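You operate a simulated robot arm through the tools that you are given. There is no shell and no other tool. Be economical: measure what you need, move in short steps, check, and stop when the job is done.

The job below is to be done with a simulated robot arm. You get a single attempt, and the scene is never put back.

## Task
Take the blue terminal block and leave it on the silver marking card.

It is judged by the outcome, as a careful person would: the job done as asked, and still so three seconds after it is handed in. It fails if anything else is knocked over, pushed out of place, dropped, spilled or broken.

## Robot
A 7-joint arm with a two-finger parallel gripper, fixed in place. Base frame: the origin is at the foot of the arm, x ahead of it, y to its left, z up; the work surface is at about z = 0. Units: cm, degrees, N and s.
With the tool pointing down near the work surface it reaches from about 24 to 62 cm from the base axis. Its first joint turns from -66.0 to 66.0 degrees. Payload 2.6 kg.
Tool frame: the origin (TCP) lies between the finger pads and is the grasp point; the fingertips stand 3 cm ahead of it; z points along the fingers, y is the line along which they close. The gripper opens to 9.4 cm. The fingers are 2.8 cm wide and 1 cm thick; the gripper's body (5 by 9.6 cm) begins 5.5 cm behind the TCP.
Orientation is that of the tool frame in the base frame, as a unit quaternion [x, y, z, w]. With the fingers straight down and closing along the base's y, the tool's x points along the base's -x, its y along +y and its z along -z.

## Interface
- The arm moves only by the tool servo_tool. Its argument "motion" is text: rows parted by semicolons, each of 5 numbers parted by spaces: the finger opening in cm, from 0 to 9.4, then the shift along the base's x, y, z in units of 200 mm (1.0 is 200 mm), then the turn about the base's z in units of 180 degrees (1.0 is 180 degrees). In form: hand x y z yaw; .... A call has 1 to 12 rows; each row is the pose to reach, as a shift and turn from the pose commanded when the call began. A call with a number of a shift or a turn outside -1 to 1 is refused whole. A row lasts 0.2 s, in which the tool goes at most 5 cm and 8.6 degrees; a call with a longer step from one row to the next is refused whole, and so is a gripper value outside its range. Where a pose cannot be reached the arm comes as near as it can. A force on the tool above 40 N (or 10 N above the force at the start of the call, whichever is more), or a blocked arm, ends the call early, and 0.2 s more pass. Each finger travels about 7.2 cm/s and halts on what it meets, pressing with about 21 N; the grip force reading is that of the motor and also rises with nothing between the fingers. The clock runs only during rows and for 0.2 s after the last one: add rows that repeat a pose to give the fingers time. It gives the time, the measured TCP pose, the force on the tool (base axes), the opening and the grip force at its end, in the units of the frame above (readings bear some noise).
- Cameras (640 x 400 px; columns grow to the right, rows downward): "scene" is fixed at [4.2, 43.95, 56.03]; the picture's right is [-0.70, -0.72, 0.00], its down [-0.43, 0.42, -0.80] and it looks along [0.58, -0.56, -0.60] (base axes); focal length 364 px, centre (320, 200). "wrist" rides on the gripper at [-3.7, 0, -5.8] in the tool frame; the picture's right is [0.00, -1.00, 0.00], its down [0.97, 0.00, -0.24] and it looks along [0.24, 0.00, 0.97] (tool axes); focal length 218 px, centre (320, 200). There is no depth. A picture from a camera that has moved, and an enlarged one, comes with that camera's place and axes in the base frame and with its lens.
- camera(camera): a new picture of that camera. It takes no simulated time.
- close_up(camera, box): a new picture of the part [left, top, right, bottom] of that camera's present view, enlarged. It takes no simulated time.
- job_done(): hands the job in; it is judged then, once.

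Go step by step. Nothing tells you positions but the pictures and the camera data: compare them with the known pose of the tool, close in by small moves and look again before you grip or let go. The budget is 90 turns and 46 pictures, counting those below and the enlarged ones. Unless the task says otherwise, let go and move clear before handing in, and close with one line.

The tools are called as name(argument=value, ...) on one line, values as JSON. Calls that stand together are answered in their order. servo_tool: Moves the arm, as the interface text tells. Its arguments: {"type":"object","properties":{"motion":{"type":"string"}},"required":["motion"]} The other tools are called the same way: camera (camera) takes a picture; close_up (camera, box) takes an enlarged picture of a part of a camera's view; job_done () hands the job in.

At the start:

```text
t: 0.0
eef_pos: [35.56, 12.58, 23.02]
ee_rot: [-0.001, 1.0, -0.001, 0.0]
contact_force: [-0.3, -0.2, 0.1]
opening: 9.41
finger_force: 0.1
```

scene: 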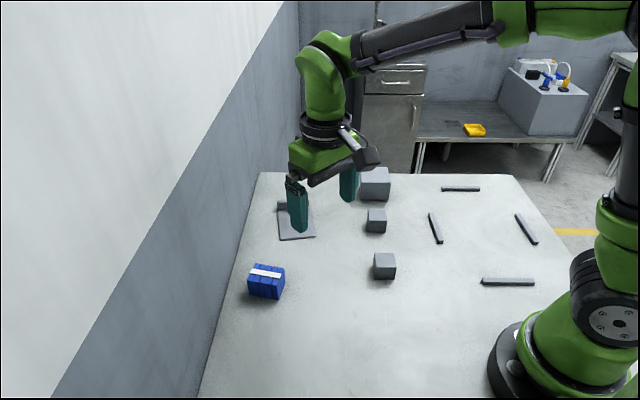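
wrist: 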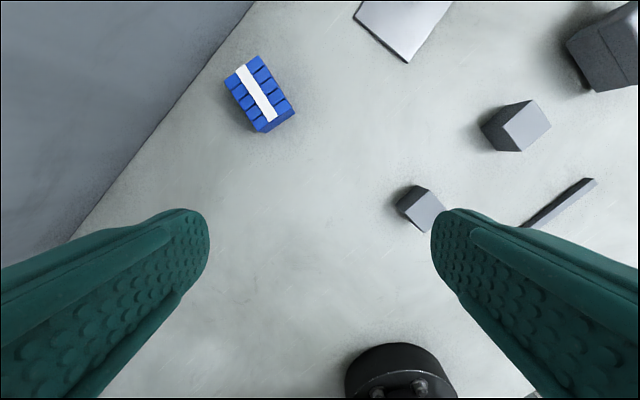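

The blue block appears to be near (45, 18.7) and the card near (55, 2), with a wall or edge about 7 cm beyond the block. I'll move above the block, stopping slightly short, and look again.

servo_tool(motion="9.4 0.12 0.07 0 0; 9.4 0.24 0.14 0 0; 9.4 0.36 0.21 0 0; 9.4 0.36 0.21 0 0")

camera(camera="wrist")

camera(camera="scene")

```text
t: 1.0
eef_pos: [42.89, 16.81, 23.01]
ee_rot: [0.0, 1.0, -0.001, 0.0]
contact_force: [-0.5, 0.2, 0.0]
opening: 9.38
finger_force: 0.0
```

```text
43 pictures are left
camera wrist: at [46.75, 16.87, 28.79], right [0.0, -1.0, 0.0], down [-0.97, 0.0, 0.24], along [-0.24, 0.0, -0.97], focal length 218 px, centre (320, 200)
```

wrist: 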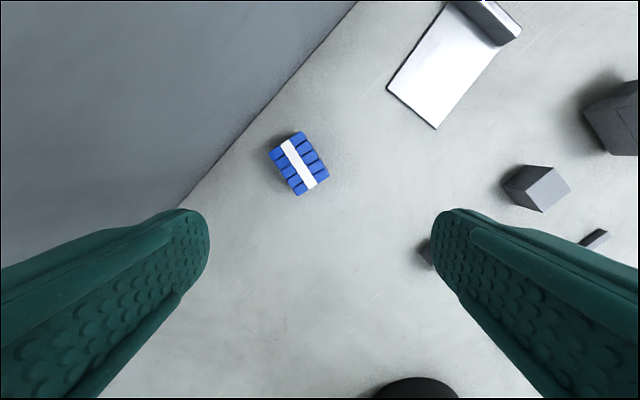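

```text
42 pictures are left
```

scene: 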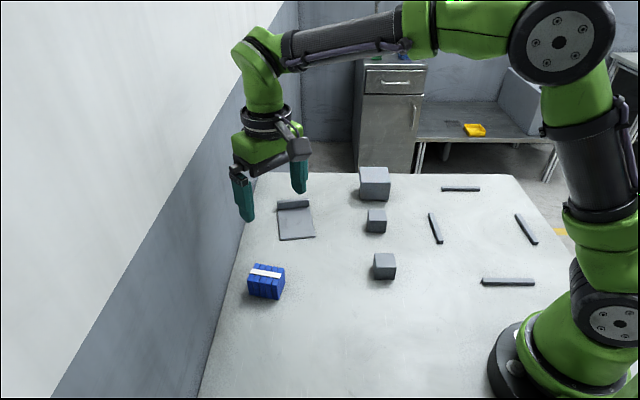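

The card is clear now, with a raised bar at its far end. I'll take close-ups of the block and the card.

close_up(camera="wrist", box=[220, 100, 380, 200])

close_up(camera="scene", box=[220, 180, 380, 320])

close_up(camera="wrist", box=[360, 0, 560, 140])

```text
4.00 times, centred on (300, 150) of wrist
camera zoom: at [46.75, 16.87, 28.79], right [0.0, -1.0, 0.0], down [-0.97, 0.0, 0.24], along [-0.24, 0.0, -0.97], focal length 873 px, centre (400, 400)
```

zoom: 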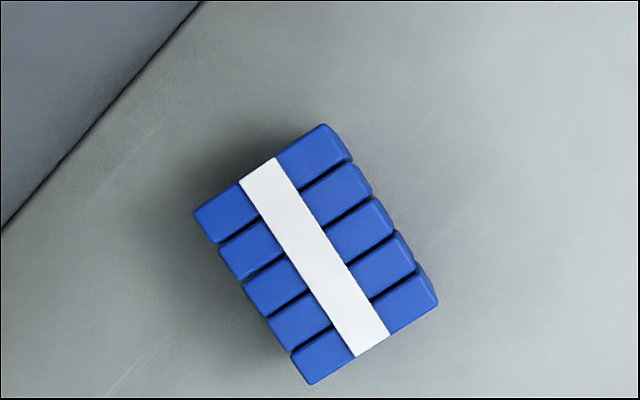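

```text
2.86 times, centred on (300, 250) of scene
camera zoom: at [4.21, 43.95, 56.03], right [-0.7, -0.72, 0.0], down [-0.43, 0.42, -0.8], along [0.58, -0.56, -0.6], focal length 1040 px, centre (377, 57)
```

zoom: 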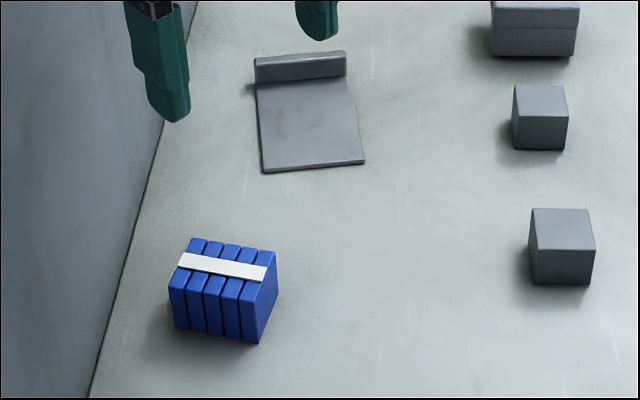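

```text
2.86 times, centred on (460, 70) of wrist
camera zoom: at [46.75, 16.87, 28.79], right [0.0, -1.0, 0.0], down [-0.97, 0.0, 0.24], along [-0.24, 0.0, -0.97], focal length 624 px, centre (-80, 571)
```

zoom: 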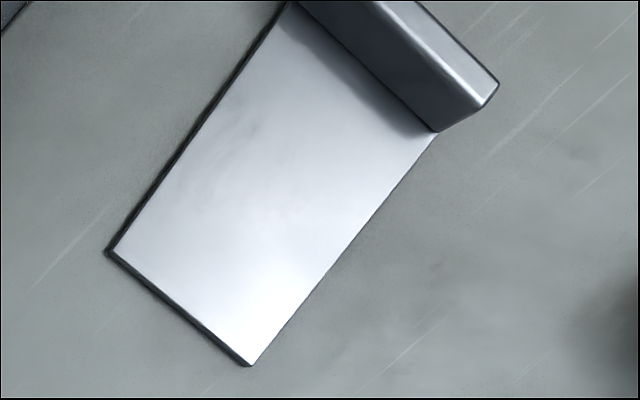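

The block is centred near (44.85, 19.2), with its long axis at about 32° and a height of about 4.5 cm. The card is centred near (55.6, 2.6), with its long axis at about -36°. I'll turn +33° to grip across the short side, partly descend, and check.

servo_tool(motion="9.4 0.026 0.03 -0.1 0.0458; 9.4 0.052 0.06 -0.2 0.0916; 9.4 0.078 0.09 -0.3 0.1374; 9.4 0.1045 0.121 -0.4 0.183; 9.4 0.1045 0.121 -0.4 0.183")

camera(camera="wrist")

camera(camera="scene")

```text
t: 2.2
eef_pos: [44.87, 19.21, 15.14]
ee_rot: [-0.284, 0.959, 0.0, 0.0]
contact_force: [-0.5, 1.7, -0.2]
opening: 9.41
finger_force: 0.0
```

```text
38 pictures are left
camera wrist: at [48.21, 21.34, 20.8], right [0.55, -0.84, 0.0], down [-0.81, -0.53, 0.24], along [-0.2, -0.13, -0.97], focal length 218 px, centre (320, 200)
```

wrist: 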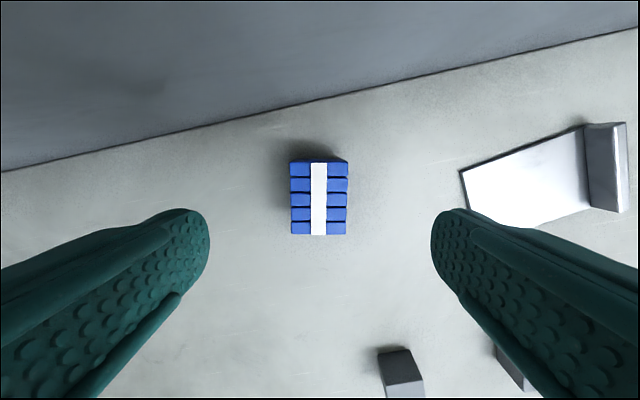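

```text
37 pictures are left
```

scene: 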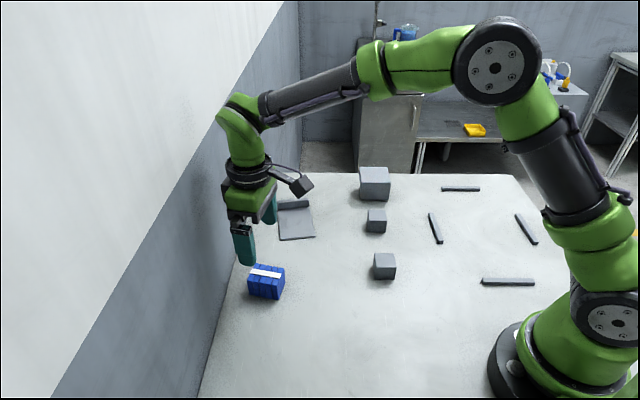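

The block is square to the fingers and centred. I'll descend to z≈3.5 with the fingers open.

servo_tool(motion="9.4 0.002 0.002 -0.15 0; 9.4 0.004 0.003 -0.3 0; 9.4 0.004 0.003 -0.4 0; 9.4 0.004 0.003 -0.5 0; 9.4 0.004 0.003 -0.575 0; 9.4 0.004 0.003 -0.575 0")

camera(camera="wrist")

close_up(camera="scene", box=[180, 180, 340, 320])

```text
t: 3.6
eef_pos: [45.14, 19.27, 3.34]
ee_rot: [-0.282, 0.959, 0.0, 0.0]
contact_force: [-0.7, -0.3, -0.7]
opening: 9.38
finger_force: 0.0
```

```text
36 pictures are left
camera wrist: at [48.33, 21.37, 9.21], right [0.54, -0.84, 0.0], down [-0.81, -0.53, 0.24], along [-0.2, -0.13, -0.97], focal length 218 px, centre (320, 200)
```

wrist: 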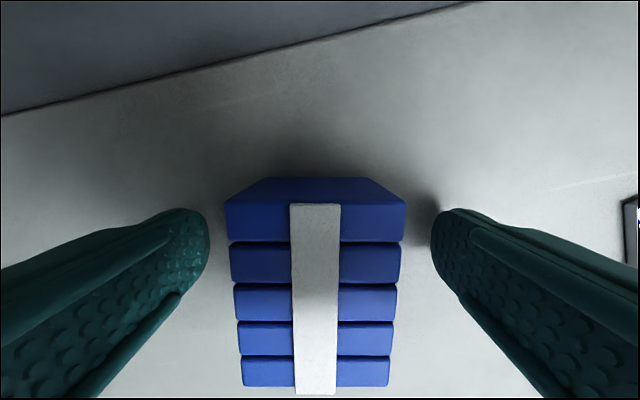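

```text
2.86 times, centred on (260, 250) of scene
camera zoom: at [4.21, 43.95, 56.03], right [-0.7, -0.72, 0.0], down [-0.43, 0.42, -0.8], along [0.58, -0.56, -0.6], focal length 1040 px, centre (491, 57)
```

zoom: 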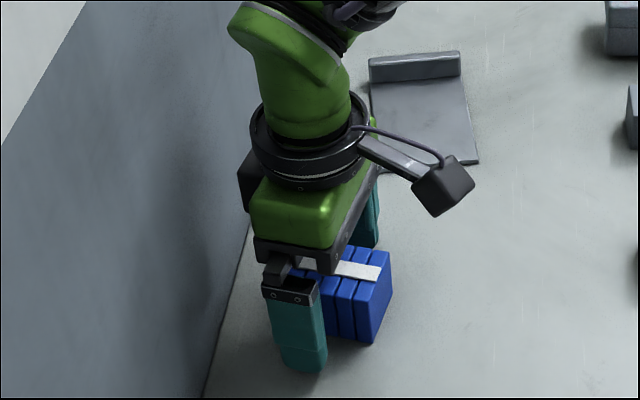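

The fingers straddle the block, centred on it. I'll close now.

servo_tool(motion="0 0 0 0 0; 0 0 0 0 0; 0 0 0 0 0; 0 0 0 0 0; 0 0 0 0 0")

```text
t: 4.8
eef_pos: [45.02, 19.31, 3.46]
ee_rot: [-0.283, 0.959, 0.0, 0.0]
contact_force: [-0.2, -0.3, -0.2]
opening: 4.84
finger_force: 20.9
```

It's gripped at 4.84 cm. I'll lift it and check.

servo_tool(motion="0 0 0 0.05 0; 0 0 0 0.15 0; 0 0 0 0.25 0; 0 0 0 0.35 0; 0 0 0 0.45 0; 0 0 0 0.45 0")

camera(camera="wrist")

```text
t: 6.2
eef_pos: [45.05, 19.28, 12.53]
ee_rot: [-0.283, 0.959, -0.001, 0.001]
contact_force: [0.2, 0.6, -0.8]
opening: 4.9
finger_force: 20.6
```

```text
34 pictures are left
camera wrist: at [48.28, 21.36, 18.35], right [0.54, -0.84, 0.0], down [-0.81, -0.53, 0.24], along [-0.2, -0.13, -0.97], focal length 218 px, centre (320, 200)
```

wrist: 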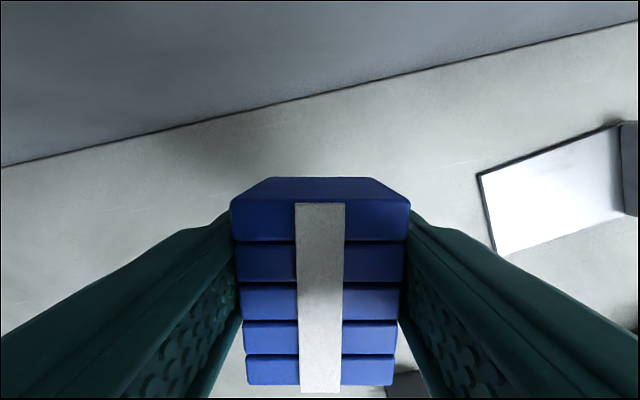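

The block is held firmly. Next I'll carry it at this height to above the card at about (55.2, 2.9), turning +21° to align it with the card.

servo_tool(motion="0 0.064 -0.102 0 0.0144; 0 0.128 -0.204 0 0.0288; 0 0.191 -0.307 0 0.0431; 0 0.255 -0.409 0 0.0575; 0 0.319 -0.511 0 0.0719; 0 0.383 -0.613 0 0.0863; 0 0.446 -0.715 0 0.1006; 0 0.51 -0.8175 0 0.115; 0 0.51 -0.8175 0 0.115")

camera(camera="wrist")

close_up(camera="scene", box=[210, 120, 370, 260])

```text
t: 8.2
eef_pos: [55.08, 2.97, 12.56]
ee_rot: [-0.452, 0.892, 0.0, 0.0]
contact_force: [0.6, -1.3, 0.3]
opening: 4.87
finger_force: 21.1
```

```text
33 pictures are left
camera wrist: at [57.55, 6.01, 18.23], right [0.81, -0.59, 0.0], down [-0.58, -0.78, 0.24], along [-0.14, -0.19, -0.97], focal length 218 px, centre (320, 200)
```

wrist: 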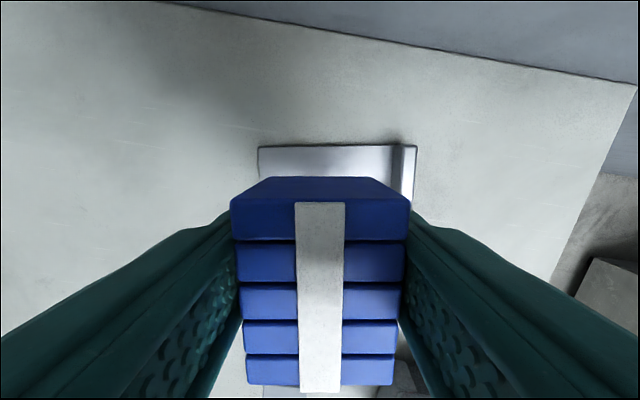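

```text
2.86 times, centred on (290, 190) of scene
camera zoom: at [4.21, 43.95, 56.03], right [-0.7, -0.72, 0.0], down [-0.43, 0.42, -0.8], along [0.58, -0.56, -0.6], focal length 1040 px, centre (406, 229)
```

zoom: 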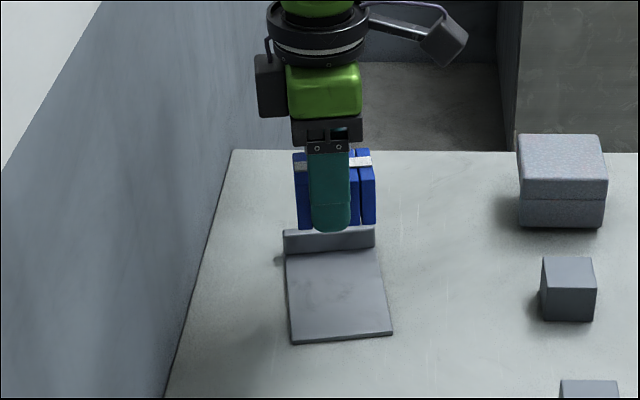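

The block is aligned over the card and clear of the bar. I'll lower it to just above the card and look.

servo_tool(motion="0 0 0 -0.1 0; 0 0 0 -0.2 0; 0 0 0 -0.3 0; 0 0 0 -0.36 0; 0 0 0 -0.4 0; 0 0 0 -0.4 0")

close_up(camera="scene", box=[240, 150, 360, 255])

camera(camera="wrist")

```text
t: 9.6
eef_pos: [55.19, 2.88, 4.61]
ee_rot: [-0.451, 0.892, 0.0, 0.0]
contact_force: [0.3, -0.3, -1.1]
opening: 4.88
finger_force: 20.9
```

```text
3.81 times, centred on (300, 202) of scene
camera zoom: at [4.21, 43.95, 56.03], right [-0.7, -0.72, 0.0], down [-0.43, 0.42, -0.8], along [0.58, -0.56, -0.6], focal length 1387 px, centre (396, 190)
```

zoom: 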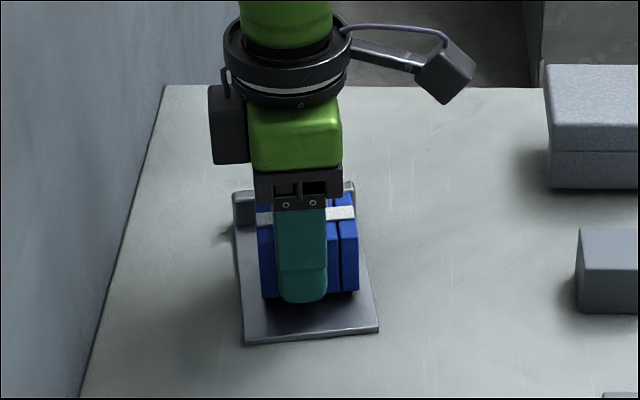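

```text
30 pictures are left
camera wrist: at [57.54, 5.97, 10.29], right [0.81, -0.59, 0.0], down [-0.58, -0.78, 0.24], along [-0.14, -0.19, -0.97], focal length 218 px, centre (320, 200)
```

wrist: 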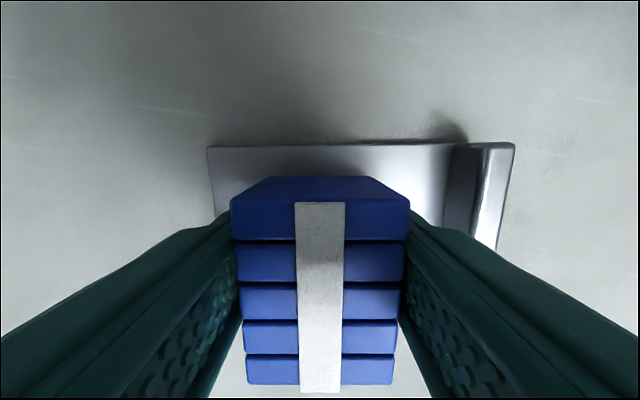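

It's well placed within the card. I'll lower it in small steps until it touches.

servo_tool(motion="0 0 0 -0.01 0; 0 0 0 -0.02 0; 0 0 0 -0.025 0; 0 0 0 -0.025 0")

```text
t: 10.6
eef_pos: [55.23, 3.04, 4.02]
ee_rot: [-0.451, 0.892, 0.0, 0.0]
contact_force: [0.0, -0.2, -1.3]
opening: 4.9
finger_force: 21.2
```

servo_tool(motion="0 0 0 -0.004 0; 0 0 0 -0.008 0; 0 0 0 -0.008 0")

close_up(camera="scene", box=[265, 190, 335, 250])

```text
t: 11.4
eef_pos: [55.29, 2.97, 3.94]
ee_rot: [-0.452, 0.892, -0.001, 0.001]
contact_force: [-3.5, -1.2, 12.7]
opening: 4.9
finger_force: 21.5
```

```text
6.67 times, centred on (300, 220) of scene
camera zoom: at [4.2, 43.95, 56.03], right [-0.7, -0.72, 0.0], down [-0.43, 0.42, -0.8], along [0.58, -0.56, -0.6], focal length 2428 px, centre (453, 67)
```

zoom: 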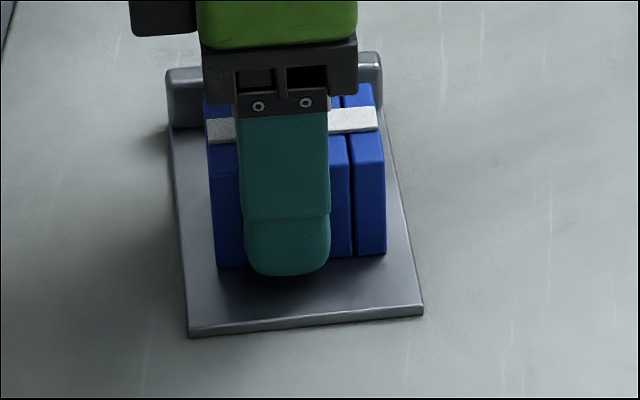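

The block is down: contact reads about 13 N. I'll ease up slightly, open to 7 cm so the fingers stay clear of the bar, and then rise.

servo_tool(motion="0 0 0 0.003 0; 5.4 0 0 0.003 0; 6.2 0 0 0.003 0; 7 0 0 0.003 0; 7 0 0 0.003 0")

camera(camera="wrist")

```text
t: 12.6
eef_pos: [55.17, 2.93, 3.82]
ee_rot: [-0.451, 0.892, 0.001, 0.0]
contact_force: [-0.1, 0.3, -0.2]
opening: 6.98
finger_force: 0.2
```

```text
28 pictures are left
camera wrist: at [57.55, 6.05, 9.65], right [0.81, -0.59, 0.0], down [-0.58, -0.78, 0.24], along [-0.14, -0.19, -0.97], focal length 218 px, centre (320, 200)
```

wrist: 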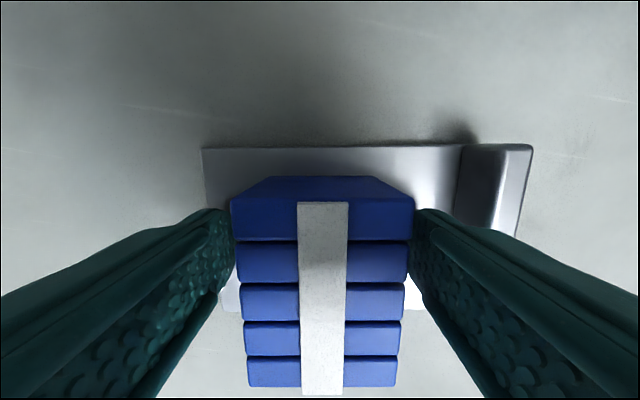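

The block is released and standing on the card, with gaps on both sides. I'll rise straight up.

servo_tool(motion="7 0 0 0.05 0; 7 0 0 0.15 0; 7 0 0 0.27 0; 7 0 0 0.4 0; 7 0 0 0.55 0; 7 0 0 0.7 0; 7 0 0 0.7 0")

camera(camera="scene")

camera(camera="wrist")

```text
t: 14.2
eef_pos: [55.13, 2.95, 17.98]
ee_rot: [-0.45, 0.893, -0.002, 0.001]
contact_force: [0.1, -0.7, 0.7]
opening: 6.99
finger_force: 0.1
```

```text
27 pictures are left
```

scene: 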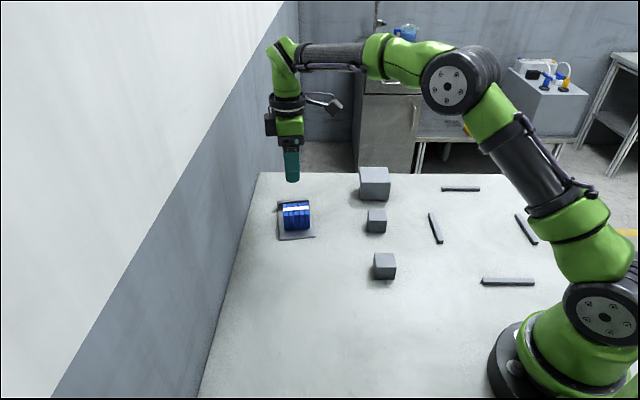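

```text
26 pictures are left
camera wrist: at [57.56, 6.08, 23.71], right [0.81, -0.59, 0.0], down [-0.58, -0.78, 0.24], along [-0.14, -0.19, -0.97], focal length 218 px, centre (320, 200)
```

wrist: 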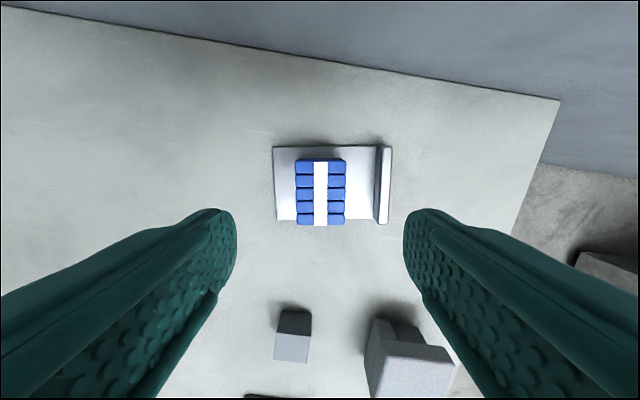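

The block stands on the card with about 1 cm to spare at each end. Nothing else has moved and the arm is clear, so I'll hand it in.

job_done()

```text
The job is handed in.
```

The blue terminal block is standing on the silver marking card, with the gripper open and clear and nothing else disturbed.
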